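You operate a simulated robot arm through the tools that you are given. There is no shell and no other tool. Be economical: measure what you need, move in short steps, check, and stop when the job is done.

You run a simulated two-armed robot. Do the job below in one go: nothing can be reset, and whatever is moved stays where it is left.

## Task
Fold the upright's prop away, shut the lid and push both catches up.

Only the result counts: the job must be done as asked and must still hold three seconds after the hand-in. Knocking over, shifting, dropping, spilling or breaking anything else fails it. Lids that push on must go on centred and level and be pressed home; caps that screw on are set level and turned clockwise until they are tight. Flat cloth is picked up by pressing the open fingertips on it (5 to 10 N) and closing them slowly along it; thin cloth reads only 2 to 8 mm in the jaws.

## Robot
Two 7-joint arms with fingered hands on one trunk, on a base that drives. Base frame: it is fixed to the floor where the robot stands at the start and does not move with it; the origin is under the middle of the robot, x ahead of it, y to its left, z up. Readings come in mm, degrees, newtons and seconds.
The left shoulder is at the start at [60, 177, 1000], the right one opposite. With the tool pointing down near the work surface each hand reaches from about 420 to 960 mm from the robot's upright axis, wherever it stands, measured 20 degrees to its own side. Places, roughly: brass lever [200, 400, 600]; left block screw [100, 600, 700]; left lid catch [300, 700, 1100]; left turn button [400, 700, 1000]; left wheel brake [100, 600, 100]; left wing nut [500, 600, 900]; lid prop [800, -600, 1200]; lock knob [300, -100, 700]; piano lid [700, 0, 1300]; right block screw [500, -700, 700]; right lid catch [800, -700, 1100]; right turn button [800, -700, 1000]; right wheel brake [500, -800, 100]; right wing nut [900, -500, 900]. Payload 4 kg a hand.
Tool frame (each hand has its own): the origin (TCP) lies between the finger pads and is the grasp point; the fingertips stand 37 mm ahead of it; z points along the fingers, y is the line along which they close. Largest opening 124 mm; the body of the gripper starts 43 mm behind the TCP. The gripper is a hand of 3 fingers: y runs from the thumb to the fingers, the wrist lies at [-15, -108, -202] in the tool frame.
Orientation is that of the tool frame in the base frame, as a unit quaternion [x, y, z, w]. With the fingers straight down and the wrist toward the robot, the tool's x, y and z point along [0, 1, 0], [1, 0, 0] and [0, 0, -1] of the base frame.

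## Interface
- The arms move only by the tool send_rows. It takes "left_motion", "right_motion" or both (then of equal length, played together; a hand with none holds still); each is a list of rows, each a list of 2 entries, a list of its own where there are three numbers: the shift along the tool's x, y, z in units of 20 mm (1.0 is 20 mm), then the turn, a rotation vector about the tool's x, y, z in units of 5 degrees (1.0 is 5 degrees). In form: [[[dx, dy, dz], [rx, ry, rz]], ...]. A call has 1 to 10 rows; each row shifts and turns the commanded pose from where the row before left it, along the tool's axes as they then stand. A call with a number of a shift or a turn outside -1 to 1 is refused whole. Each row takes 0.2 s and may step no farther than 50 mm and 8.6 degrees from the row before; otherwise, the whole call is refused. Where a pose cannot be reached the arm comes as near as it can. A force on the tool above 60 N (or 10 N above the force at the start of the call, whichever is more), or a blocked arm, ends the call early, and 0.2 s more pass. In this call time passes only in rows, and 0.2 s behind the last. It gives the time, the measured TCP pose, the force on the tool (base axes), the opening and the grip force at its end, in the units of the frame above (readings bear some noise), with the torque about the TCP (base axes, N m) and any sound that the robot's microphone picked up.
- Cameras (640 x 400 px; columns grow to the right, rows downward): "scene" is now at [59.1, 18.7, 1676.4]; the picture's right is [0.20, -0.98, 0.00], its down [-0.43, -0.08, -0.90] and it looks along [0.88, 0.18, -0.43] (base axes); focal length 214 px, centre (320, 200). "left" rides on the left gripper at [-64, -76, -136] in its tool frame; the picture's right is [-0.84, -0.26, 0.48], its down [0.48, -0.76, 0.43] and it looks along [0.26, 0.60, 0.76] (tool axes); focal length 256 px, centre (320, 200). "right" rides on the right gripper at [64, -76, -137] in its tool frame; the picture's right is [-0.84, 0.26, -0.48], its down [-0.48, -0.76, 0.43] and it looks along [-0.26, 0.60, 0.76] (tool axes); focal length 256 px, centre (320, 200). There is no depth. A picture from a camera that has moved, and an enlarged one, comes with that camera's place and axes in the base frame and with its lens.
- capture(camera): a new picture of that camera. The clock stands still meanwhile.
- raise_lower(by): slides the trunk up (or, below 0, down) by that many mm; the arms and the scene camera ride with it, the base frame stays. It gives what a move gives, with no picture.
- drive_base(legs): drives the robot by 1 to 6 legs, each [ahead, left, turn to the left] in mm, mm and degrees, along the robot's own axes; the way and the turn of a leg run together, so that a leg with both is an arc; at most 1500 mm and 180 degrees a leg. The arms and the cameras ride along, it lands a little off, and it stops where it bumps. It gives what a move gives.
- curl_fingers(index, middle, thumb_bend, thumb_turn, hand): sets how far each is bent, from 0 (flat) to 1 (curled in); at 0.3 the hand is open as for a grip, at 0.7 the pads meet at the TCP. One left out holds its place. A second passes; each finger stops where it meets its share of the squeeze, and holds until it gets a number again. It is the only way to open and close the hand. It gives what a move gives, with no picture; readings hold the bend of each and the force on the fingers (four entries, about 0 where the hand has none), thumb and palm. thumb_turn goes from beside the hand (0) to across from the fingers (1), as for a grip.
- pan_tilt(pan, tilt): turns the head with the scene camera to pan (to the left, within 86 degrees either way) and tilt (down, from -29 to 69), counted from straight ahead of the robot. It gives what a move gives.
- zoom(camera, box): a new picture of the part [left, top, right, bottom] of that camera's present view, enlarged. The clock stands still meanwhile.
- finish_job(): hands the job in; it is judged then, once.

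Go step by step. Nothing tells you exact positions but the pictures and the camera data: compare them with the known pose of the tool, close in by small moves and look again before you grip or let go. The budget is 120 turns and 100 pictures, counting those below and the enlarged ones. Unless the task says otherwise, let go and move clear before handing in, and close with one line.

The tools are called after "Call:" by a JSON object that holds its "fn" and its "kwargs". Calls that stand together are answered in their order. send_rows: Moves the arms, as the interface text tells. Its arguments: {"type":"object","properties":{"left_motion":{"type":"array"},"right_motion":{"type":"array"}},"required":[]} The other tools are called the same way: raise_lower (by) slides the trunk up or down; curl_fingers (index, middle, thumb_bend, thumb_turn, hand) moves the fingers one by one; drive_base (legs) drives the base; pan_tilt (pan, tilt) turns the head that bears the scene camera; capture (camera) takes a picture; zoom (camera, box) takes an enlarged picture of a part of a camera's view; finish_job () hands the job in.

At the start:

```text
t: 0.0
left_position: [426.2, 109.3, 1595.6]
left_ee_rot: [0.707, 0.707, 0.0, 0.0]
left_contact_force: [-0.5, 0.7, 0.5]
left_moment: [0.0, -0.06, 0.0]
left_grip_width: 123.9
left_gripper_force: 0.0
left_shape: jaw
left_bend: [0.3, 0.3, 0.3, 0.98]
left_finger forces: [0.0, 0.0, 0.1, 0.1, 0.0, 0.0]
right_position: [439.2, -278.4, 1551.7]
right_ee_rot: [0.707, 0.707, 0.0, 0.0]
right_contact_force: [0.1, -0.4, 0.4]
right_moment: [-0.01, 0.0, 0.02]
right_grip_width: 123.7
right_gripper_force: 0.1
right_shape: jaw
right_bend: [0.3, 0.3, 0.3, 0.98]
right_finger forces: [0.0, 0.1, 0.0, 0.1, 0.0, 0.0]
trunk travel left (down, up): [-525.0, 65.0]
robot x, y, heading: [-1.6, -0.4, 0.1]
head pan, tilt: [11.3, 25.8]
```

scene: 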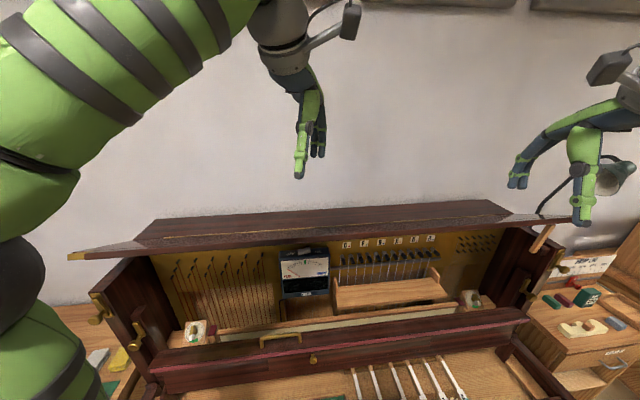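
right: 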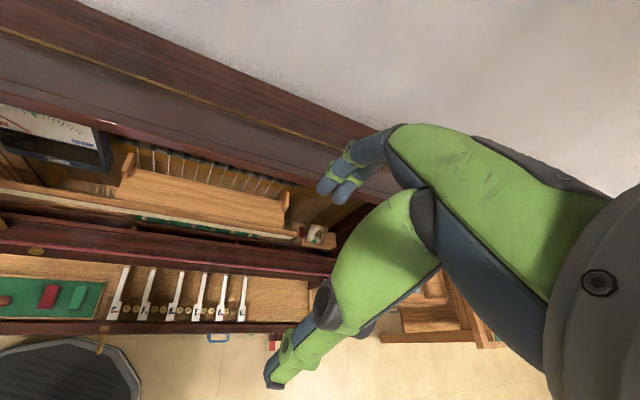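
left: 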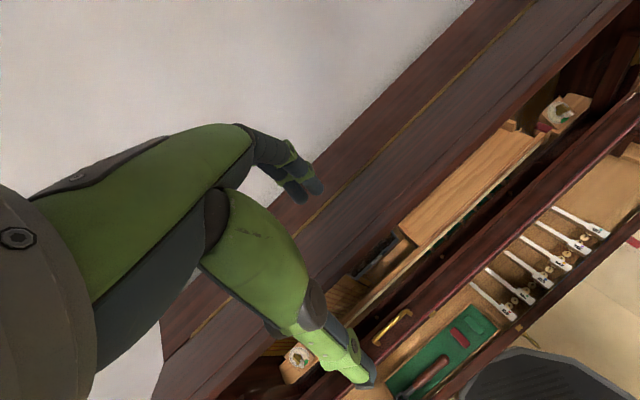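

I see an upright piano with its top lid raised, held by a prop at the right end, and brass catches on the sides. I'll look closer at the prop and the catches first.

Call:
{"fn": "zoom", "kwargs": {"camera": "scene", "box": [460, 180, 640, 300]}}

Call:
{"fn": "zoom", "kwargs": {"camera": "scene", "box": [60, 220, 240, 340]}}

```text
3.33 times, centred on (550, 240) of scene
camera zoom: at [59.1, 18.7, 1676.4], right [0.2, -0.98, 0.0], down [-0.43, -0.08, -0.9], along [0.88, 0.18, -0.43], focal length 715 px, centre (-447, 67)
```

zoom: 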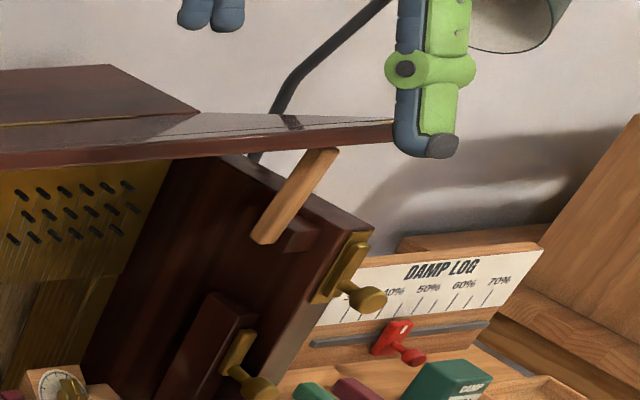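

```text
3.33 times, centred on (150, 280) of scene
camera zoom: at [59.1, 18.7, 1676.4], right [0.2, -0.98, 0.0], down [-0.43, -0.08, -0.9], along [0.88, 0.18, -0.43], focal length 715 px, centre (887, -67)
```

zoom: 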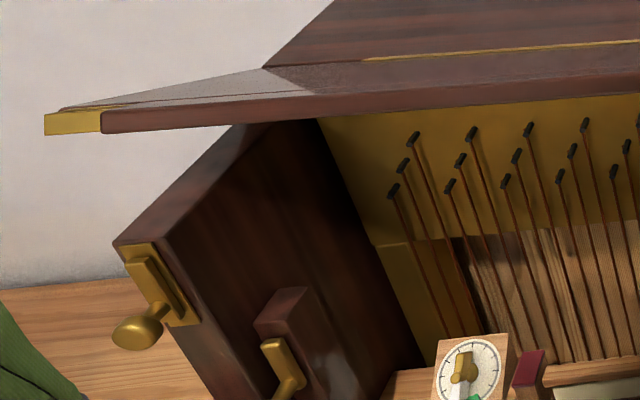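

The piano is turned about 18 degrees relative to me. I'll look around with the head before driving.

Call:
{"fn": "pan_tilt", "kwargs": {"pan": 0, "tilt": 65}}

Call:
{"fn": "capture", "kwargs": {"camera": "scene"}}

Call:
{"fn": "pan_tilt", "kwargs": {"pan": -45, "tilt": 35}}

Call:
{"fn": "capture", "kwargs": {"camera": "scene"}}

```text
t: 1.1
left_position: [426.0, 108.3, 1596.3]
left_ee_rot: [0.707, 0.707, 0.0, 0.0]
left_contact_force: [-0.2, -0.1, 0.6]
left_moment: [0.02, -0.01, 0.02]
left_grip_width: 123.6
left_gripper_force: 0.2
left_shape: jaw
left_bend: [0.3, 0.3, 0.3, 0.98]
left_finger forces: [0.1, 0.1, 0.1, 0.0, 0.1, 0.0]
right_position: [440.3, -277.3, 1551.5]
right_ee_rot: [0.708, 0.707, 0.0, 0.001]
right_contact_force: [-1.0, -0.1, 0.1]
right_moment: [0.03, -0.01, 0.03]
right_grip_width: 123.4
right_gripper_force: 0.2
right_shape: jaw
right_bend: [0.3, 0.3, 0.3, 0.98]
right_finger forces: [0.1, 0.0, 0.0, 0.0, 0.0, 0.0]
trunk travel left (down, up): [-525.0, 65.0]
robot x, y, heading: [1.1, 1.8, -0.1]
head pan, tilt: [0.0, 65.0]
```

```text
94 pictures are left
camera scene: at [29.8, 0.8, 1622.0], right [0.0, -1.0, 0.0], down [-0.91, 0.0, -0.42], along [0.42, 0.0, -0.91], focal length 214 px, centre (320, 200)
```

scene: 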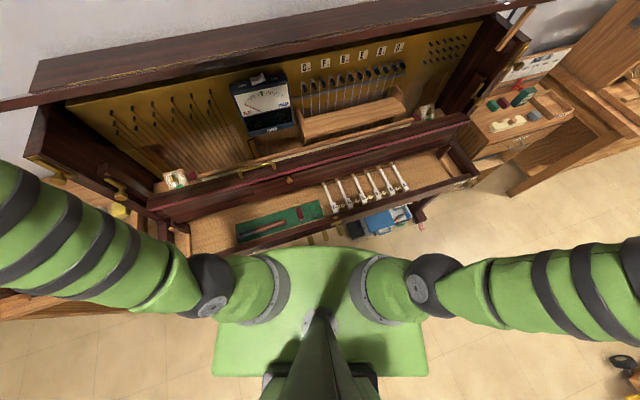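

```text
t: 2.2
left_position: [425.5, 109.5, 1597.0]
left_ee_rot: [0.707, 0.707, 0.0, 0.0]
left_contact_force: [-0.4, -0.2, 0.6]
left_moment: [-0.01, 0.0, 0.01]
left_grip_width: 123.7
left_gripper_force: 0.1
left_shape: jaw
left_bend: [0.3, 0.3, 0.3, 0.98]
left_finger forces: [0.1, 0.0, 0.0, 0.0, 0.0, 0.0]
right_position: [439.6, -278.2, 1550.4]
right_ee_rot: [0.708, 0.707, 0.0, 0.0]
right_contact_force: [-0.1, 0.4, -0.4]
right_moment: [0.0, 0.01, -0.02]
right_grip_width: 123.7
right_gripper_force: 0.0
right_shape: jaw
right_bend: [0.3, 0.3, 0.3, 0.98]
right_finger forces: [0.2, 0.1, 0.1, 0.0, 0.0, 0.1]
trunk travel left (down, up): [-525.0, 65.0]
robot x, y, heading: [2.4, 3.4, -0.2]
head pan, tilt: [-45.0, 35.0]
```

```text
93 pictures are left
camera scene: at [31.3, -61.4, 1661.8], right [-0.71, -0.71, 0.0], down [-0.41, 0.41, -0.82], along [0.58, -0.58, -0.57], focal length 214 px, centre (320, 200)
```

scene: 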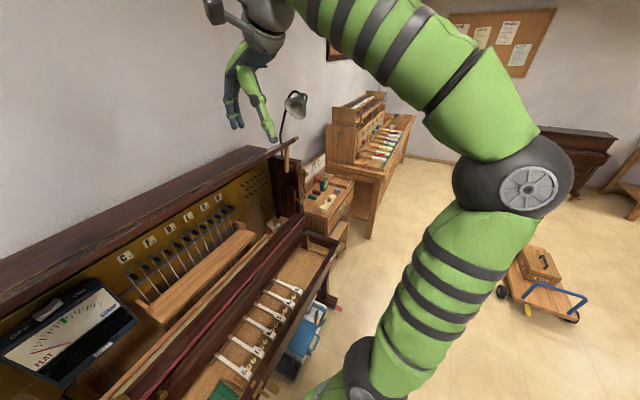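

The floor in front of the piano is clear. I'll turn to face the piano squarely and slide right toward the prop end.

Call:
{"fn": "drive_base", "kwargs": {"legs": [[-40, 0, 18.3], [0, -550, 0]]}}

Call:
{"fn": "pan_tilt", "kwargs": {"pan": -20, "tilt": 25}}

Call:
{"fn": "capture", "kwargs": {"camera": "scene"}}

```text
t: 6.4
left_position: [505.9, -283.6, 1597.1]
left_ee_rot: [0.581, 0.814, 0.0, 0.0]
left_contact_force: [0.5, 0.4, -1.2]
left_moment: [0.0, 0.06, 0.0]
left_grip_width: 123.6
left_gripper_force: 0.1
left_shape: jaw
left_bend: [0.3, 0.3, 0.3, 0.98]
left_finger forces: [0.1, 0.0, 0.0, 0.1, 0.1, 0.0]
right_position: [644.4, -646.4, 1550.1]
right_ee_rot: [0.581, 0.814, -0.001, 0.001]
right_contact_force: [-0.4, -0.5, -0.1]
right_moment: [-0.02, 0.01, -0.01]
right_grip_width: 123.7
right_gripper_force: 0.0
right_shape: jaw
right_bend: [0.3, 0.3, 0.3, 0.98]
right_finger forces: [0.0, 0.0, 0.1, 0.0, 0.0, 0.0]
trunk travel left (down, up): [-525.0, 65.0]
robot x, y, heading: [139.3, -529.8, 19.2]
head pan, tilt: [-45.0, 35.0]
```

```text
t: 7.3
left_position: [505.4, -283.2, 1596.2]
left_ee_rot: [0.581, 0.814, 0.0, 0.0]
left_contact_force: [0.4, 0.2, -0.1]
left_moment: [-0.02, 0.01, -0.03]
left_grip_width: 123.5
left_gripper_force: 0.0
left_shape: jaw
left_bend: [0.3, 0.3, 0.3, 0.98]
left_finger forces: [0.0, 0.0, 0.0, 0.2, 0.1, 0.0]
right_position: [643.0, -644.9, 1549.8]
right_ee_rot: [0.58, 0.814, 0.001, 0.0]
right_contact_force: [0.4, 1.3, 0.2]
right_moment: [0.02, 0.0, 0.02]
right_grip_width: 123.6
right_gripper_force: 0.0
right_shape: jaw
right_bend: [0.3, 0.3, 0.3, 0.98]
right_finger forces: [0.0, 0.1, 0.0, 0.0, 0.1, 0.0]
trunk travel left (down, up): [-525.0, 65.0]
robot x, y, heading: [139.8, -522.0, 19.0]
head pan, tilt: [-20.0, 25.0]
```

```text
92 pictures are left
camera scene: at [200.5, -536.0, 1677.6], right [-0.02, -1.0, 0.0], down [-0.42, 0.01, -0.91], along [0.91, -0.02, -0.42], focal length 214 px, centre (320, 200)
```

scene: 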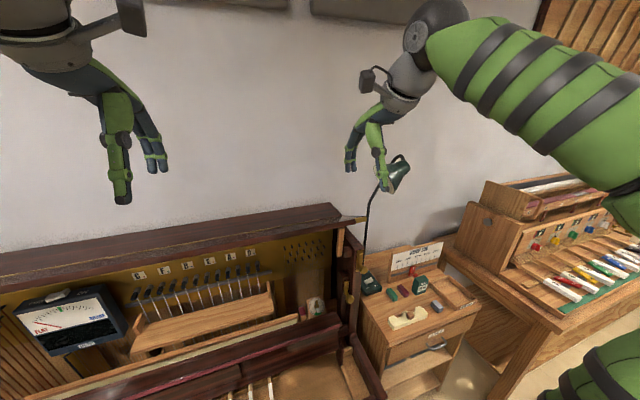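

Call:
{"fn": "zoom", "kwargs": {"camera": "scene", "box": [270, 190, 420, 300]}}

Call:
{"fn": "capture", "kwargs": {"camera": "right"}}

Call:
{"fn": "capture", "kwargs": {"camera": "left"}}

```text
3.64 times, centred on (345, 245) of scene
camera zoom: at [200.5, -536.0, 1677.6], right [-0.02, -1.0, 0.0], down [-0.42, 0.01, -0.91], along [0.91, -0.02, -0.42], focal length 780 px, centre (229, 36)
```

zoom: 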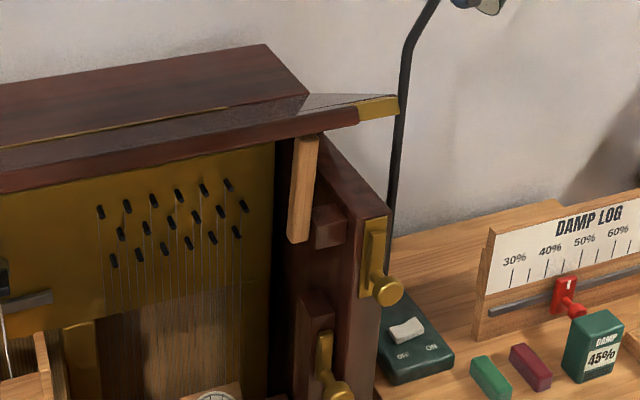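

```text
90 pictures are left
camera right: at [550.9, -609.3, 1686.2], right [0.52, -0.71, 0.48], down [-0.56, -0.7, -0.43], along [0.65, -0.05, -0.76], focal length 256 px, centre (320, 200)
```

right: 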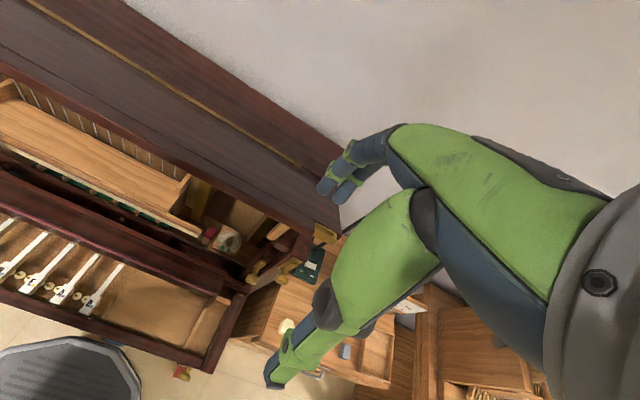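

```text
89 pictures are left
camera left: at [453.8, -368.3, 1732.0], right [0.03, -0.88, -0.48], down [-0.88, 0.21, -0.43], along [0.48, 0.44, -0.76], focal length 256 px, centre (320, 200)
```

left: 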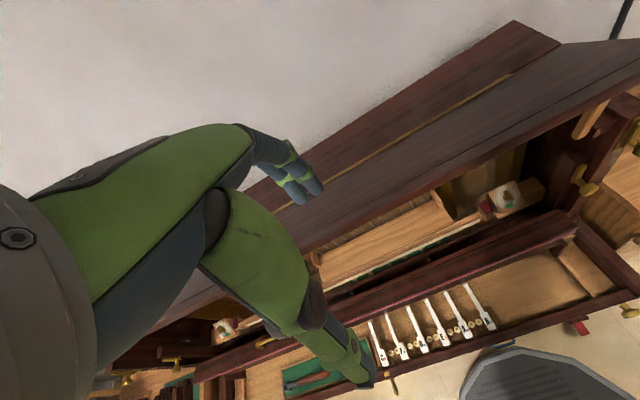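

Call:
{"fn": "zoom", "kwargs": {"camera": "scene", "box": [325, 205, 380, 290]}}

Call:
{"fn": "zoom", "kwargs": {"camera": "left", "box": [540, 60, 640, 220]}}

Call:
{"fn": "zoom", "kwargs": {"camera": "right", "box": [220, 180, 360, 300]}}

```text
4.71 times, centred on (352, 248) of scene
camera zoom: at [200.5, -536.0, 1677.6], right [-0.02, -1.0, 0.0], down [-0.42, 0.01, -0.91], along [0.91, -0.02, -0.42], focal length 1009 px, centre (167, -24)
```

zoom: 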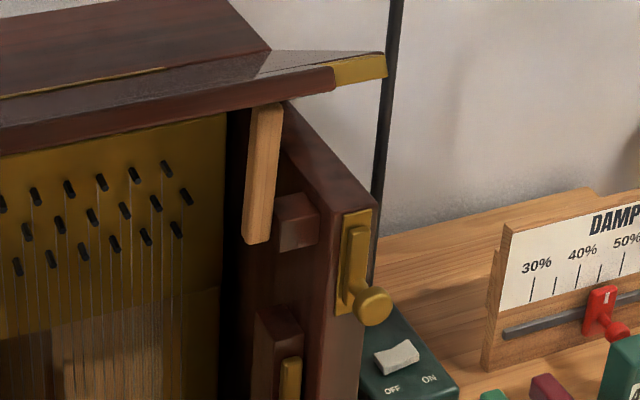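

```text
2.50 times, centred on (590, 140) of left
camera zoom: at [453.8, -368.3, 1732.0], right [0.03, -0.88, -0.48], down [-0.88, 0.21, -0.43], along [0.48, 0.44, -0.76], focal length 640 px, centre (-355, 350)
```

zoom: 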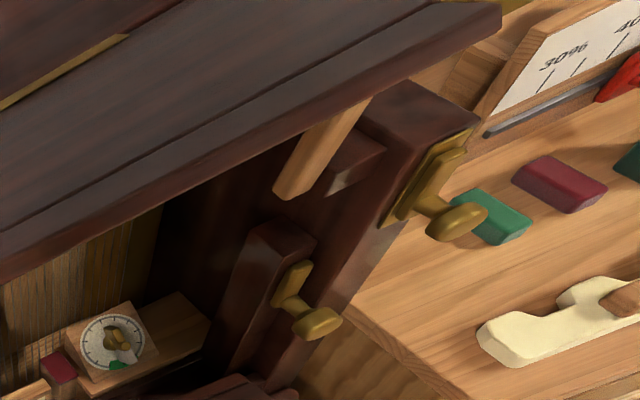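

```text
3.33 times, centred on (290, 240) of right
camera zoom: at [550.9, -609.3, 1686.2], right [0.52, -0.71, 0.48], down [-0.56, -0.7, -0.43], along [0.65, -0.05, -0.76], focal length 853 px, centre (420, 67)
```

zoom: 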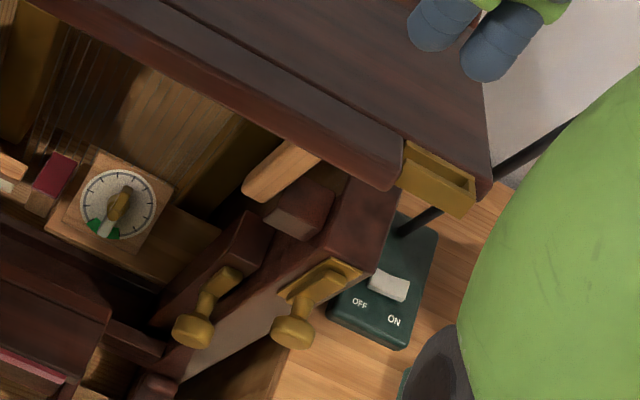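

The prop stands about 125 mm tall at roughly [800,-619], pivoting on a block on the right cheek, with the lid's front edge near z 1310. I'll turn both hands to point forward at the piano, well above the lid.

Call:
{"fn": "send_rows", "kwargs": {"left_motion": [[[0, 0, 0], [-1, 0, 0]], [[0, 0, 0], [-1, 0, 0]], [[0, 0, 0], [-1, 0, 0]], [[0, 0, 0], [-1, 0, 0]], [[0, 0, 0], [-1, 0, 0]], [[0, 0, 0], [-1, 0, 0]], [[0, 0, 0], [-1, 0, 0]], [[0, 0, 0], [-1, 0, 0]], [[0, 0, 0], [-1, 0, 0]]], "right_motion": [[[0, 0, 0], [-1, 0, 0]], [[0, 0, 0], [-1, 0, 0]], [[0, 0, 0], [-1, 0, 0]], [[0, 0, 0], [-1, 0, 0]], [[0, 0, 0], [-1, 0, 0]], [[0, 0, 0], [-1, 0, 0]], [[0, 0, 0], [-1, 0, 0]], [[0, 0, 0], [-1, 0, 0]], [[0, 0, 0], [-1, 0, 0]]]}}

Call:
{"fn": "send_rows", "kwargs": {"left_motion": [[[0, 0, 0], [-1, 0, 0]], [[0, 0, 0], [-1, 0, 0]], [[0, 0, 0], [-1, 0, 0]], [[0, 0, 0], [-1, 0, 0]], [[0, 0, 0], [-1, 0, 0]], [[0, 0, 0], [-1, 0, 0]], [[0, 0, 0], [-1, 0, 0]], [[0, 0, 0], [-1, 0, 0]], [[0, 0, 0], [-1, 0, 0]]], "right_motion": [[[0, 0, 0], [-1, 0, 0]], [[0, 0, 0], [-1, 0, 0]], [[0, 0, 0], [-1, 0, 0]], [[0, 0, 0], [-1, 0, 0]], [[0, 0, 0], [-1, 0, 0]], [[0, 0, 0], [-1, 0, 0]], [[0, 0, 0], [-1, 0, 0]], [[0, 0, 0], [-1, 0, 0]], [[0, 0, 0], [-1, 0, 0]]]}}

Call:
{"fn": "capture", "kwargs": {"camera": "scene"}}

```text
t: 9.3
left_position: [504.8, -282.8, 1596.8]
left_ee_rot: [0.536, 0.753, 0.312, 0.221]
left_contact_force: [0.0, 0.6, -0.5]
left_moment: [0.01, 0.0, -0.01]
left_grip_width: 123.5
left_gripper_force: 0.0
left_shape: jaw
left_bend: [0.3, 0.3, 0.3, 0.98]
left_finger forces: [0.0, 0.0, 0.0, 0.0, 0.1, 0.1]
right_position: [642.1, -643.9, 1551.9]
right_ee_rot: [0.537, 0.752, 0.311, 0.223]
right_contact_force: [0.1, 0.1, -0.5]
right_moment: [-0.01, 0.01, 0.02]
right_grip_width: 123.7
right_gripper_force: 0.1
right_shape: jaw
right_bend: [0.3, 0.3, 0.3, 0.98]
right_finger forces: [0.0, 0.1, 0.0, 0.1, 0.1, 0.0]
trunk travel left (down, up): [-525.0, 65.0]
robot x, y, heading: [136.9, -525.2, 19.0]
head pan, tilt: [-20.0, 25.0]
```

```text
t: 11.3
left_position: [505.6, -283.7, 1596.8]
left_ee_rot: [0.41, 0.575, 0.576, 0.411]
left_contact_force: [0.5, -0.2, 0.3]
left_moment: [0.0, 0.02, 0.02]
left_grip_width: 123.8
left_gripper_force: 0.0
left_shape: jaw
left_bend: [0.3, 0.3, 0.3, 0.98]
left_finger forces: [0.1, 0.1, 0.0, 0.0, 0.1, 0.1]
right_position: [645.0, -645.3, 1550.0]
right_ee_rot: [0.411, 0.576, 0.575, 0.411]
right_contact_force: [0.8, 0.0, -0.1]
right_moment: [0.03, -0.01, 0.01]
right_grip_width: 123.8
right_gripper_force: 0.0
right_shape: jaw
right_bend: [0.3, 0.3, 0.3, 0.98]
right_finger forces: [0.0, 0.0, 0.1, 0.0, 0.0, 0.0]
trunk travel left (down, up): [-525.0, 65.0]
robot x, y, heading: [138.9, -527.9, 19.0]
head pan, tilt: [-20.0, 25.0]
```

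```text
85 pictures are left
camera scene: at [201.2, -535.9, 1677.6], right [-0.02, -1.0, 0.0], down [-0.42, 0.01, -0.91], along [0.91, -0.02, -0.42], focal length 214 px, centre (320, 200)
```

scene: 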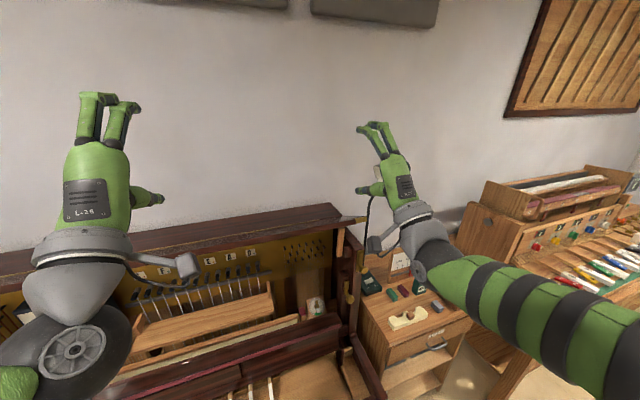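

Both hands now point forward with the fingers above and the thumb below. I'll lower both to lid-edge height, still in front of the lid, and look from the hand cameras.

Call:
{"fn": "send_rows", "kwargs": {"left_motion": [[[0, -1, 0], [0, 0, 0]], [[0, -1, 0], [0, 0, 0]], [[0, -1, 0], [0, 0, 0]], [[0, -1, 0], [0, 0, 0]], [[0, -1, 0], [0, 0, 0]], [[0, -1, 0], [0, 0, 0]], [[0, -1, 0], [0, 0, 0]], [[0, -1, 0], [0, 0, 0]], [[0, -1, 0], [0, 0, 0]], [[0, -1, 0], [0, 0, 0]]], "right_motion": [[[0, -1, 0], [0, 0, 0]], [[0, -1, 0], [0, 0, 0]], [[0, -1, 0], [0, 0, 0]], [[0, -1, 0], [0, 0, 0]], [[0, -1, 0], [0, 0, 0]], [[0, -1, 0], [0, 0, 0]], [[0, -1, 0], [0, 0, 0]], [[0, -1, 0], [0, 0, 0]], [[0, -1, 0], [0, 0, 0]], [[0, -1, 0], [0, 0, 0]]]}}

Call:
{"fn": "capture", "kwargs": {"camera": "right"}}

Call:
{"fn": "capture", "kwargs": {"camera": "left"}}

Call:
{"fn": "capture", "kwargs": {"camera": "scene"}}

```text
t: 13.5
left_position: [552.5, -295.4, 1436.3]
left_ee_rot: [0.411, 0.576, 0.575, 0.411]
left_contact_force: [0.4, 0.3, 0.3]
left_moment: [0.0, 0.01, -0.02]
left_grip_width: 124.0
left_gripper_force: 0.0
left_shape: jaw
left_bend: [0.3, 0.3, 0.3, 0.98]
left_finger forces: [0.0, 0.0, 0.0, 0.1, 0.0, 0.0]
left hand out of reach, approached as far as the arm can: row 6, 7, 8, 9, 10
right_position: [717.7, -644.1, 1412.2]
right_ee_rot: [0.411, 0.576, 0.575, 0.41]
right_contact_force: [0.6, 0.3, 0.0]
right_moment: [0.0, 0.0, 0.02]
right_grip_width: 123.7
right_gripper_force: 0.1
right_shape: jaw
right_bend: [0.3, 0.3, 0.3, 0.98]
right_finger forces: [0.0, 0.1, 0.1, 0.1, 0.0, 0.0]
right hand out of reach, approached as far as the arm can: row 3, 4, 5, 6, 7, 8, 9, 10
trunk travel left (down, up): [-525.0, 65.0]
robot x, y, heading: [139.3, -526.7, 18.9]
head pan, tilt: [-20.0, 25.0]
```

```text
84 pictures are left
camera right: at [567.2, -628.3, 1335.3], right [-0.18, -0.95, 0.26], down [0.57, -0.32, -0.76], along [0.8, 0.01, 0.6], focal length 256 px, centre (320, 200)
```

right: 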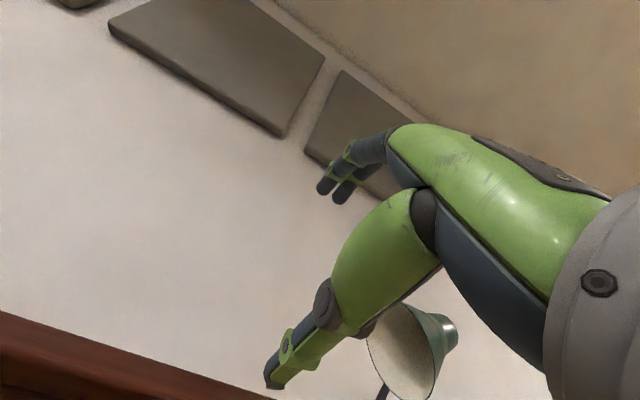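

```text
83 pictures are left
camera left: at [443.0, -400.4, 1359.4], right [0.73, -0.63, -0.26], down [0.25, 0.6, -0.76], along [0.64, 0.49, 0.6], focal length 256 px, centre (320, 200)
```

left: 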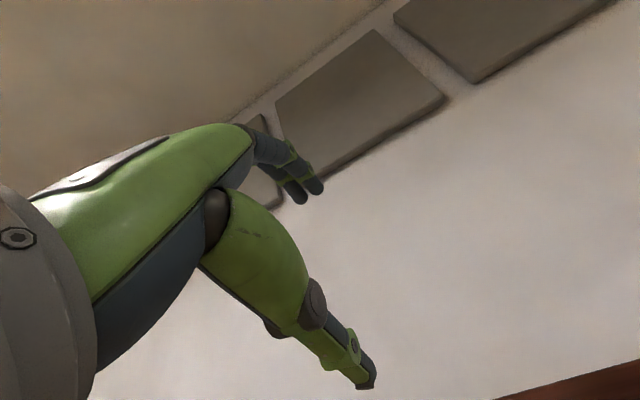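

```text
82 pictures are left
camera scene: at [201.7, -535.9, 1677.6], right [-0.02, -1.0, 0.0], down [-0.42, 0.01, -0.91], along [0.91, -0.02, -0.42], focal length 214 px, centre (320, 200)
```

scene: 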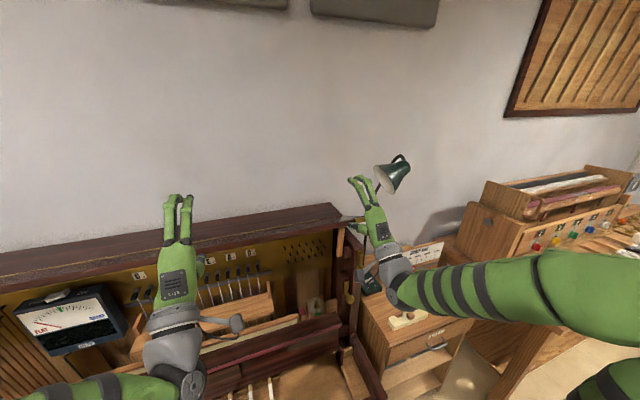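

The arms are cramped at this range. I'll back the base away and raise the hands' working distance.

Call:
{"fn": "drive_base", "kwargs": {"legs": [[-250, 0, 0]]}}

Call:
{"fn": "send_rows", "kwargs": {"left_motion": [[[0, -0.5, 0.5], [0, 0, 0]], [[0, -1, 0.5], [0, 0, 0]], [[0, -1, 0.5], [0, 0, 0]], [[0, -1, 0.5], [0, 0, 0]], [[0, -1, 0.5], [0, 0, 0]]], "right_motion": [[[0, -0.5, 0.5], [0, 0, 0]], [[0, -1, 0.5], [0, 0, 0]], [[0, -1, 0.5], [0, 0, 0]], [[0, -1, 0.5], [0, 0, 0]], [[0, -1, 0.5], [0, 0, 0]]]}}

Call:
{"fn": "capture", "kwargs": {"camera": "right"}}

Call:
{"fn": "capture", "kwargs": {"camera": "scene"}}

```text
t: 15.3
left_position: [316.9, -375.2, 1437.6]
left_ee_rot: [0.41, 0.576, 0.576, 0.41]
left_contact_force: [0.0, 0.1, -0.8]
left_moment: [-0.03, 0.01, 0.02]
left_grip_width: 123.9
left_gripper_force: 0.0
left_shape: jaw
left_bend: [0.3, 0.3, 0.3, 0.98]
left_finger forces: [0.0, 0.0, 0.0, 0.0, 0.0, 0.0]
right_position: [483.8, -724.3, 1413.9]
right_ee_rot: [0.411, 0.576, 0.575, 0.411]
right_contact_force: [-0.4, 0.1, 0.7]
right_moment: [0.01, -0.01, -0.01]
right_grip_width: 123.4
right_gripper_force: 0.0
right_shape: jaw
right_bend: [0.3, 0.3, 0.3, 0.98]
right_finger forces: [0.1, 0.1, 0.0, 0.0, 0.0, 0.0]
trunk travel left (down, up): [-525.0, 65.0]
robot x, y, heading: [-95.3, -605.6, 18.8]
head pan, tilt: [-20.0, 25.0]
```

```text
t: 16.5
left_position: [365.2, -357.7, 1345.3]
left_ee_rot: [0.41, 0.577, 0.576, 0.41]
left_contact_force: [0.7, 0.7, -0.3]
left_moment: [-0.01, -0.04, -0.01]
left_grip_width: 123.8
left_gripper_force: 0.0
left_shape: jaw
left_bend: [0.3, 0.3, 0.3, 0.98]
left_finger forces: [0.1, 0.0, 0.1, 0.1, 0.0, 0.1]
right_position: [531.6, -706.6, 1323.1]
right_ee_rot: [0.411, 0.576, 0.575, 0.411]
right_contact_force: [-0.2, 0.1, -0.1]
right_moment: [-0.01, 0.01, -0.04]
right_grip_width: 124.0
right_gripper_force: 0.0
right_shape: jaw
right_bend: [0.3, 0.3, 0.3, 0.98]
right_finger forces: [0.1, 0.0, 0.1, 0.0, 0.1, 0.0]
trunk travel left (down, up): [-525.0, 65.0]
robot x, y, heading: [-94.5, -608.4, 18.9]
head pan, tilt: [-20.0, 25.0]
```

```text
81 pictures are left
camera right: at [381.4, -691.0, 1246.1], right [-0.18, -0.95, 0.26], down [0.57, -0.32, -0.76], along [0.8, 0.01, 0.6], focal length 256 px, centre (320, 200)
```

right: 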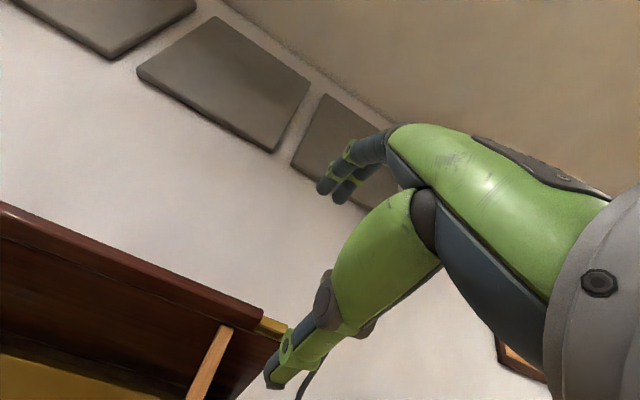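

```text
80 pictures are left
camera scene: at [-30.6, -615.8, 1677.6], right [-0.02, -1.0, 0.0], down [-0.42, 0.01, -0.91], along [0.91, -0.02, -0.42], focal length 214 px, centre (320, 200)
```

scene: 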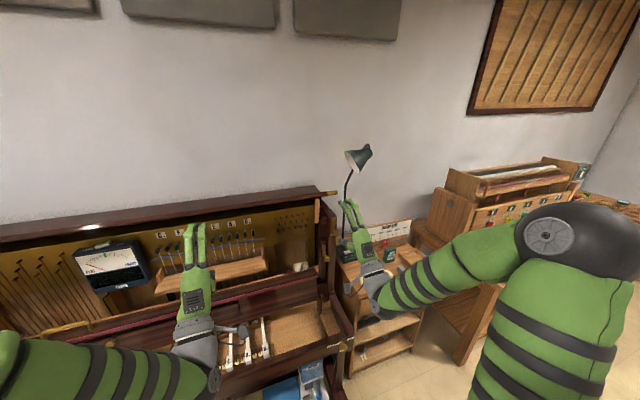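

The lid edge and prop are visible, consistent with my estimate (lid edge n≈550, z≈1319). I'll advance the left hand so its fingers straddle the lid's front edge.

Call:
{"fn": "send_rows", "kwargs": {"left_motion": [[[0, -0.3, 1], [0, 0, 0]], [[0, -0.3, 1], [0, 0, 0]], [[0, -0.3, 1], [0, 0, 0]], [[0, -0.3, 1], [0, 0, 0]], [[0, 0, 1], [0, 0, 0]], [[0, 0, 1], [0, 0, 0]], [[0, 0, 1], [0, 0, 0]], [[0, 0, 1], [0, 0, 0]], [[0, 0, 1], [0, 0, 0]], [[0, 0, 1], [0, 0, 0]]]}}

Call:
{"fn": "capture", "kwargs": {"camera": "left"}}

Call:
{"fn": "capture", "kwargs": {"camera": "scene"}}

```text
t: 18.7
left_position: [554.9, -294.8, 1323.0]
left_ee_rot: [0.407, 0.579, 0.577, 0.408]
left_contact_force: [-0.6, -0.6, -0.3]
left_moment: [0.02, 0.01, -0.04]
left_grip_width: 123.8
left_gripper_force: 0.1
left_shape: jaw
left_bend: [0.3, 0.3, 0.3, 0.98]
left_finger forces: [0.1, 0.1, 0.0, 0.0, 0.0, 0.0]
right_position: [530.2, -706.5, 1323.8]
right_ee_rot: [0.411, 0.576, 0.576, 0.411]
right_contact_force: [0.4, -0.8, -0.3]
right_moment: [0.01, 0.0, 0.01]
right_grip_width: 123.7
right_gripper_force: 0.0
right_shape: jaw
right_bend: [0.3, 0.3, 0.3, 0.98]
right_finger forces: [0.1, 0.0, 0.0, 0.0, 0.0, 0.0]
trunk travel left (down, up): [-525.0, 65.0]
robot x, y, heading: [-96.4, -603.4, 18.9]
head pan, tilt: [-20.0, 25.0]
```

```text
79 pictures are left
camera left: at [447.4, -401.7, 1247.2], right [0.74, -0.63, -0.25], down [0.25, 0.6, -0.76], along [0.63, 0.5, 0.59], focal length 256 px, centre (320, 200)
```

left: 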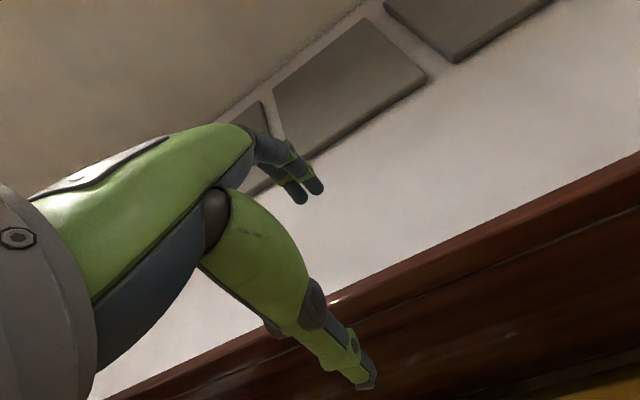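

```text
78 pictures are left
camera scene: at [-31.4, -615.8, 1677.6], right [-0.02, -1.0, 0.0], down [-0.42, 0.01, -0.91], along [0.91, -0.02, -0.42], focal length 214 px, centre (320, 200)
```

scene: 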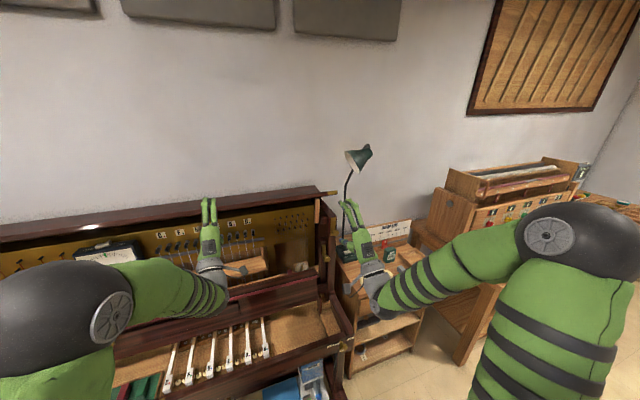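

The left fingers sit at edge height and about 120 mm short of it. Advancing the rest of the way.

Call:
{"fn": "send_rows", "kwargs": {"left_motion": [[[0, 0, 1], [0, 0, 0]], [[0, 0, 1], [0, 0, 0]], [[0, 0, 1], [0, 0, 0]], [[0, 0, 1], [0, 0, 0]], [[0, 0, 1], [0, 0, 0]], [[0, 0, 1], [0, 0, 0]], [[0, 0, 0.3], [0, 0, 0]]]}}

Call:
{"fn": "capture", "kwargs": {"camera": "left"}}

Call:
{"fn": "zoom", "kwargs": {"camera": "scene", "box": [150, 160, 390, 310]}}

```text
t: 20.3
left_position: [677.8, -267.1, 1324.6]
left_ee_rot: [0.406, 0.58, 0.577, 0.407]
left_contact_force: [-0.1, 0.7, 0.3]
left_moment: [0.01, -0.03, 0.02]
left_grip_width: 123.9
left_gripper_force: 0.1
left_shape: jaw
left_bend: [0.3, 0.3, 0.3, 0.98]
left_finger forces: [0.0, 0.0, 0.1, 0.1, 0.1, 0.0]
left hand out of reach, approached as far as the arm can: row 1, 3, 7
right_position: [530.7, -706.8, 1324.2]
right_ee_rot: [0.411, 0.576, 0.575, 0.411]
right_contact_force: [0.1, 0.1, 0.5]
right_moment: [-0.01, -0.03, 0.03]
right_grip_width: 124.0
right_gripper_force: 0.1
right_shape: jaw
right_bend: [0.3, 0.3, 0.3, 0.98]
right_finger forces: [0.1, 0.0, 0.1, 0.0, 0.0, 0.1]
trunk travel left (down, up): [-525.0, 65.0]
robot x, y, heading: [-93.1, -605.8, 19.1]
head pan, tilt: [-20.0, 25.0]
```

```text
77 pictures are left
camera left: at [569.3, -374.2, 1248.2], right [0.74, -0.63, -0.26], down [0.25, 0.6, -0.76], along [0.63, 0.5, 0.59], focal length 256 px, centre (320, 200)
```

left: 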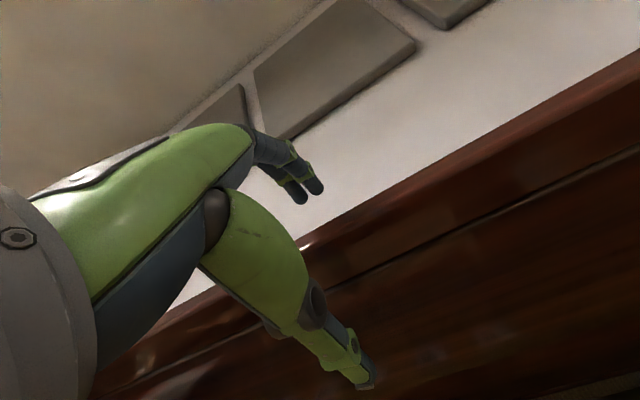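

```text
2.67 times, centred on (270, 235) of scene
camera zoom: at [-31.8, -615.7, 1677.6], right [-0.02, -1.0, 0.0], down [-0.42, 0.01, -0.91], along [0.91, -0.02, -0.42], focal length 572 px, centre (453, 107)
```

zoom: 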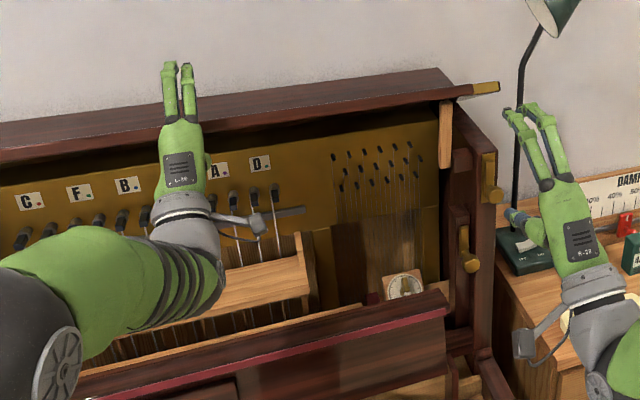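

The left arm is near its stretch limit here, so I'll retract it 60 mm and drive the base 70 mm ahead for slack before gripping.

Call:
{"fn": "send_rows", "kwargs": {"left_motion": [[[0, 0, -1], [0, 0, 0]], [[0, 0, -1], [0, 0, 0]], [[0, 0, -1], [0, 0, 0]], [[0, 0, -1], [0, 0, 0]]]}}

Call:
{"fn": "drive_base", "kwargs": {"legs": [[70, 0, 0]]}}

Call:
{"fn": "zoom", "kwargs": {"camera": "scene", "box": [150, 160, 390, 310]}}

```text
t: 21.3
left_position: [600.7, -293.8, 1324.3]
left_ee_rot: [0.41, 0.576, 0.576, 0.41]
left_contact_force: [-0.1, -0.7, -0.2]
left_moment: [-0.02, 0.01, 0.01]
left_grip_width: 123.7
left_gripper_force: 0.1
left_shape: jaw
left_bend: [0.3, 0.3, 0.3, 0.98]
left_finger forces: [0.0, 0.0, 0.0, 0.0, 0.0, 0.0]
right_position: [531.1, -706.7, 1324.7]
right_ee_rot: [0.41, 0.576, 0.576, 0.41]
right_contact_force: [0.2, 0.2, -0.1]
right_moment: [-0.02, 0.01, 0.01]
right_grip_width: 123.4
right_gripper_force: 0.1
right_shape: jaw
right_bend: [0.3, 0.3, 0.3, 0.98]
right_finger forces: [0.0, 0.1, 0.0, 0.0, 0.0, 0.0]
trunk travel left (down, up): [-525.0, 65.0]
robot x, y, heading: [-92.7, -605.5, 19.3]
head pan, tilt: [-20.0, 25.0]
```

```text
t: 22.3
left_position: [669.1, -269.6, 1322.6]
left_ee_rot: [0.41, 0.577, 0.576, 0.409]
left_contact_force: [0.0, -0.1, -0.4]
left_moment: [0.0, -0.06, 0.0]
left_grip_width: 123.5
left_gripper_force: 0.1
left_shape: jaw
left_bend: [0.3, 0.3, 0.3, 0.98]
left_finger forces: [0.0, 0.1, 0.0, 0.1, 0.0, 0.0]
right_position: [598.5, -682.2, 1323.3]
right_ee_rot: [0.411, 0.576, 0.575, 0.41]
right_contact_force: [0.1, -0.2, -0.1]
right_moment: [-0.02, -0.02, 0.01]
right_grip_width: 123.7
right_gripper_force: 0.1
right_shape: jaw
right_bend: [0.3, 0.3, 0.3, 0.98]
right_finger forces: [0.1, 0.1, 0.0, 0.0, 0.0, 0.0]
trunk travel left (down, up): [-525.0, 65.0]
robot x, y, heading: [-26.9, -579.8, 19.0]
head pan, tilt: [-20.0, 25.0]
```

```text
2.67 times, centred on (270, 235) of scene
camera zoom: at [36.4, -592.1, 1677.5], right [-0.02, -1.0, 0.0], down [-0.42, 0.01, -0.91], along [0.91, -0.01, -0.42], focal length 572 px, centre (453, 107)
```

zoom: 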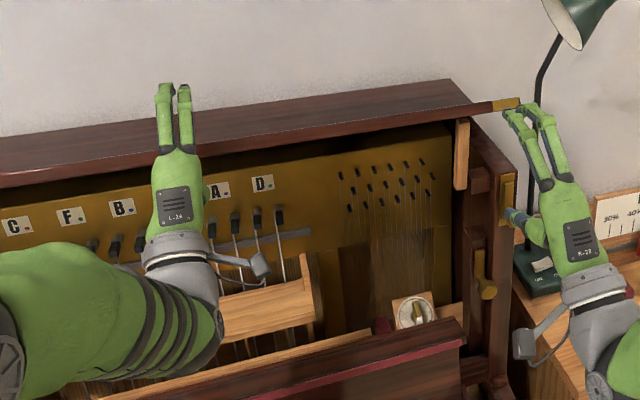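

Now advance 15 mm and close on the lid edge.

Call:
{"fn": "send_rows", "kwargs": {"left_motion": [[[0, 0, 0.75], [0, 0, 0]]]}}

Call:
{"fn": "curl_fingers", "kwargs": {"hand": "left", "index": 0.55, "middle": 0.55, "thumb_bend": 0.55}}

Call:
{"fn": "capture", "kwargs": {"camera": "left"}}

```text
t: 22.7
left_position: [681.6, -263.2, 1325.3]
left_ee_rot: [0.409, 0.578, 0.577, 0.408]
left_contact_force: [0.3, 1.1, 0.5]
left_moment: [-0.01, 0.01, 0.0]
left_grip_width: 123.9
left_gripper_force: 0.0
left_shape: jaw
left_bend: [0.3, 0.3, 0.3, 0.98]
left_finger forces: [0.0, 0.0, 0.0, 0.0, 0.0, 0.0]
right_position: [598.1, -682.9, 1323.9]
right_ee_rot: [0.41, 0.577, 0.575, 0.409]
right_contact_force: [0.0, 0.0, -0.4]
right_moment: [-0.01, 0.02, 0.0]
right_grip_width: 123.6
right_gripper_force: 0.1
right_shape: jaw
right_bend: [0.3, 0.3, 0.3, 0.98]
right_finger forces: [0.0, 0.1, 0.0, 0.0, 0.1, 0.0]
trunk travel left (down, up): [-525.0, 65.0]
robot x, y, heading: [-28.5, -584.9, 19.3]
head pan, tilt: [-20.0, 25.0]
```

```text
t: 23.7
left_position: [680.7, -263.5, 1323.1]
left_ee_rot: [0.41, 0.578, 0.577, 0.407]
left_contact_force: [-6.7, -1.1, -14.2]
left_moment: [-0.02, 0.4, -0.04]
left_grip_width: 60.4
left_gripper_force: 8.0
left_shape: fingers
left_bend: [0.55, 0.55, 0.51, 0.98]
left_finger forces: [0.1, 0.0, 0.0, 0.0, 15.8, 0.1]
right_position: [598.1, -682.1, 1324.2]
right_ee_rot: [0.409, 0.577, 0.577, 0.409]
right_contact_force: [-0.5, 0.0, -0.5]
right_moment: [-0.02, -0.03, 0.0]
right_grip_width: 123.5
right_gripper_force: 0.0
right_shape: jaw
right_bend: [0.3, 0.3, 0.3, 0.98]
right_finger forces: [0.0, 0.0, 0.0, 0.0, 0.0, 0.0]
trunk travel left (down, up): [-525.0, 65.0]
robot x, y, heading: [-25.0, -581.5, 19.3]
head pan, tilt: [-20.0, 25.0]
```

```text
74 pictures are left
camera left: at [573.5, -370.0, 1247.3], right [0.73, -0.63, -0.26], down [0.25, 0.6, -0.76], along [0.63, 0.49, 0.6], focal length 256 px, centre (320, 200)
```

left: 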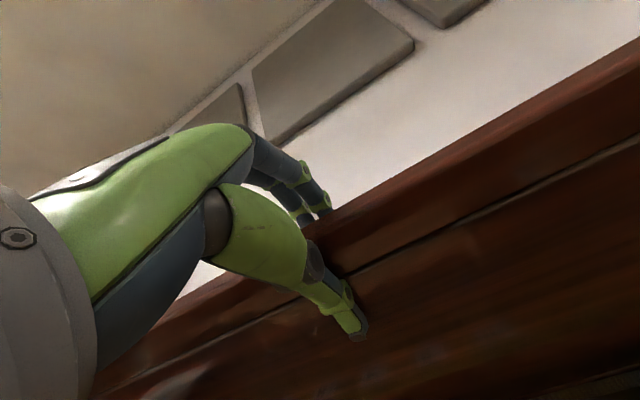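

The thumb already presses the underside; I'll bring the two fingers down onto the top.

Call:
{"fn": "curl_fingers", "kwargs": {"hand": "left", "index": 0.68, "middle": 0.68}}

```text
t: 24.7
left_position: [681.7, -264.8, 1324.7]
left_ee_rot: [0.409, 0.578, 0.577, 0.408]
left_contact_force: [-5.8, -1.2, -15.1]
left_moment: [-0.02, 0.39, 0.0]
left_grip_width: 40.6
left_gripper_force: 8.0
left_shape: fingers
left_bend: [0.68, 0.68, 0.51, 0.98]
left_finger forces: [0.0, 0.0, 0.1, 0.1, 15.8, 0.1]
right_position: [597.5, -682.2, 1323.9]
right_ee_rot: [0.411, 0.576, 0.575, 0.411]
right_contact_force: [0.2, 0.2, 0.3]
right_moment: [0.02, 0.0, 0.02]
right_grip_width: 123.7
right_gripper_force: 0.1
right_shape: jaw
right_bend: [0.3, 0.3, 0.3, 0.98]
right_finger forces: [0.0, 0.0, 0.0, 0.1, 0.0, 0.0]
trunk travel left (down, up): [-525.0, 65.0]
robot x, y, heading: [-28.9, -578.8, 19.1]
head pan, tilt: [-20.0, 25.0]
```

Call:
{"fn": "curl_fingers", "kwargs": {"hand": "left", "index": 0.85, "middle": 0.85}}

Call:
{"fn": "capture", "kwargs": {"camera": "left"}}

```text
t: 25.7
left_position: [681.2, -264.0, 1324.7]
left_ee_rot: [0.409, 0.577, 0.577, 0.409]
left_contact_force: [6.9, 2.8, 2.6]
left_moment: [0.11, 0.16, -0.12]
left_grip_width: 29.5
left_gripper_force: 22.5
left_shape: fingers
left_bend: [0.77, 0.76, 0.5, 0.97]
left_finger forces: [10.8, 14.3, 0.0, 0.0, 19.6, 0.0]
right_position: [598.0, -682.4, 1324.9]
right_ee_rot: [0.41, 0.576, 0.576, 0.41]
right_contact_force: [-0.2, -0.2, 0.4]
right_moment: [0.01, -0.03, 0.01]
right_grip_width: 123.5
right_gripper_force: 0.1
right_shape: jaw
right_bend: [0.3, 0.3, 0.3, 0.98]
right_finger forces: [0.0, 0.0, 0.0, 0.0, 0.1, 0.0]
trunk travel left (down, up): [-525.0, 65.0]
robot x, y, heading: [-28.2, -582.5, 18.8]
head pan, tilt: [-20.0, 25.0]
```

```text
73 pictures are left
camera left: at [574.3, -369.9, 1248.5], right [0.73, -0.63, -0.26], down [0.25, 0.6, -0.76], along [0.63, 0.49, 0.6], focal length 256 px, centre (320, 200)
```

left: 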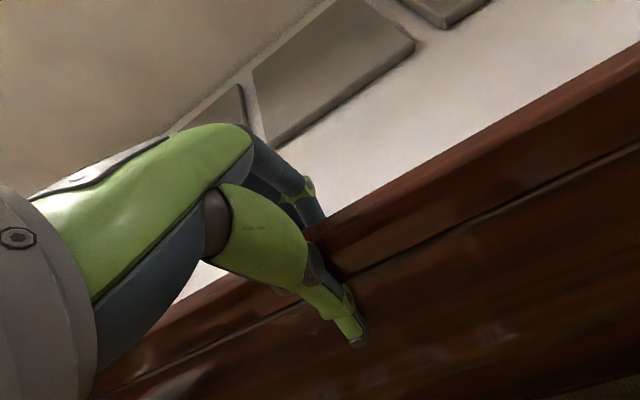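

The lid edge is gripped between thumb and fingers. Now I'll lift it gently along its arc by about 30 mm.

Call:
{"fn": "send_rows", "kwargs": {"left_motion": [[[0, 0.5, 0.15], [0.3, 0, 0]], [[0, 0.5, 0.15], [0.3, 0, 0]], [[0, 0.5, 0.15], [0.3, 0, 0]]]}}

Call:
{"fn": "zoom", "kwargs": {"camera": "scene", "box": [150, 160, 390, 310]}}

```text
t: 26.5
left_position: [693.9, -260.0, 1349.4]
left_ee_rot: [0.426, 0.6, 0.553, 0.39]
left_contact_force: [3.7, 3.4, -20.7]
left_moment: [0.13, 0.34, -0.1]
left_grip_width: 32.2
left_gripper_force: 21.4
left_shape: fingers
left_bend: [0.78, 0.77, 0.47, 0.97]
left_finger forces: [6.0, 8.0, 0.1, 0.0, 28.9, 0.0]
right_position: [599.6, -680.7, 1322.9]
right_ee_rot: [0.41, 0.577, 0.576, 0.409]
right_contact_force: [1.4, 0.0, 1.0]
right_moment: [-0.02, 0.0, 0.01]
right_grip_width: 123.6
right_gripper_force: 0.0
right_shape: jaw
right_bend: [0.3, 0.3, 0.3, 0.98]
right_finger forces: [0.1, 0.1, 0.0, 0.0, 0.0, 0.1]
trunk travel left (down, up): [-525.0, 65.0]
robot x, y, heading: [-31.0, -583.9, 18.9]
head pan, tilt: [-20.0, 25.0]
```

```text
2.67 times, centred on (270, 235) of scene
camera zoom: at [37.2, -591.3, 1677.3], right [-0.02, -1.0, 0.0], down [-0.42, 0.01, -0.91], along [0.91, -0.01, -0.42], focal length 572 px, centre (453, 107)
```

zoom: 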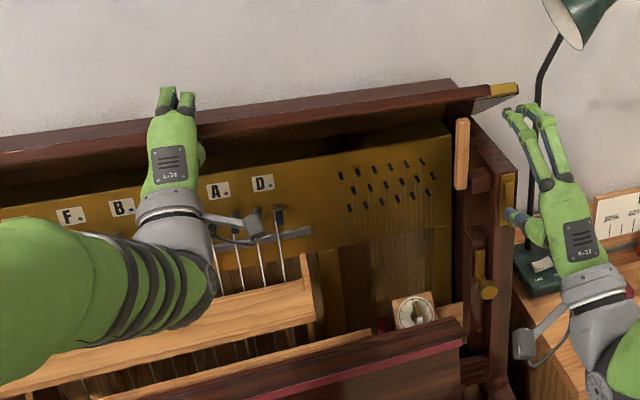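

The lid is clear of the prop, which stays standing. Lifting another 20 mm for margin, then looking at the prop from the side.

Call:
{"fn": "send_rows", "kwargs": {"left_motion": [[[0, 0.5, 0.2], [0.4, 0, 0]], [[0, 0.5, 0.2], [0.4, 0, 0]]]}}

Call:
{"fn": "zoom", "kwargs": {"camera": "scene", "box": [300, 180, 380, 240]}}

Call:
{"fn": "capture", "kwargs": {"camera": "right"}}

```text
t: 27.1
left_position: [704.8, -256.6, 1368.8]
left_ee_rot: [0.44, 0.619, 0.531, 0.375]
left_contact_force: [13.3, 4.8, -28.8]
left_moment: [0.19, -0.04, -0.11]
left_grip_width: 33.3
left_gripper_force: 19.8
left_shape: fingers
left_bend: [0.78, 0.77, 0.47, 0.97]
left_finger forces: [5.6, 7.6, 0.0, 0.0, 26.8, 0.0]
right_position: [601.7, -680.9, 1322.2]
right_ee_rot: [0.411, 0.578, 0.575, 0.409]
right_contact_force: [1.0, -0.4, 0.4]
right_moment: [0.02, 0.02, -0.03]
right_grip_width: 123.7
right_gripper_force: 0.1
right_shape: jaw
right_bend: [0.3, 0.3, 0.3, 0.98]
right_finger forces: [0.0, 0.0, 0.1, 0.0, 0.0, 0.0]
trunk travel left (down, up): [-525.0, 65.0]
robot x, y, heading: [-28.6, -580.5, 19.0]
head pan, tilt: [-20.0, 25.0]
```

```text
6.67 times, centred on (340, 210) of scene
camera zoom: at [39.5, -590.8, 1677.2], right [-0.02, -1.0, 0.0], down [-0.43, 0.01, -0.91], along [0.9, -0.01, -0.43], focal length 1430 px, centre (187, 133)
```

zoom: 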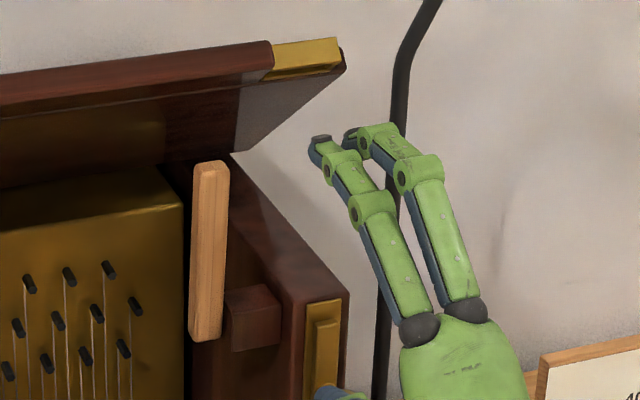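

```text
70 pictures are left
camera right: at [450.4, -665.9, 1245.0], right [-0.18, -0.95, 0.26], down [0.57, -0.32, -0.76], along [0.8, 0.01, 0.59], focal length 256 px, centre (320, 200)
```

right: 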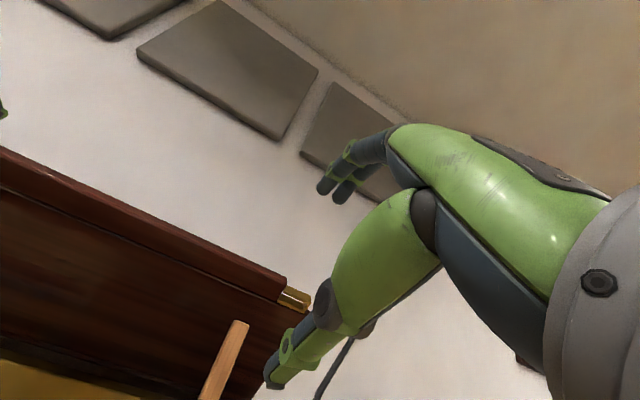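

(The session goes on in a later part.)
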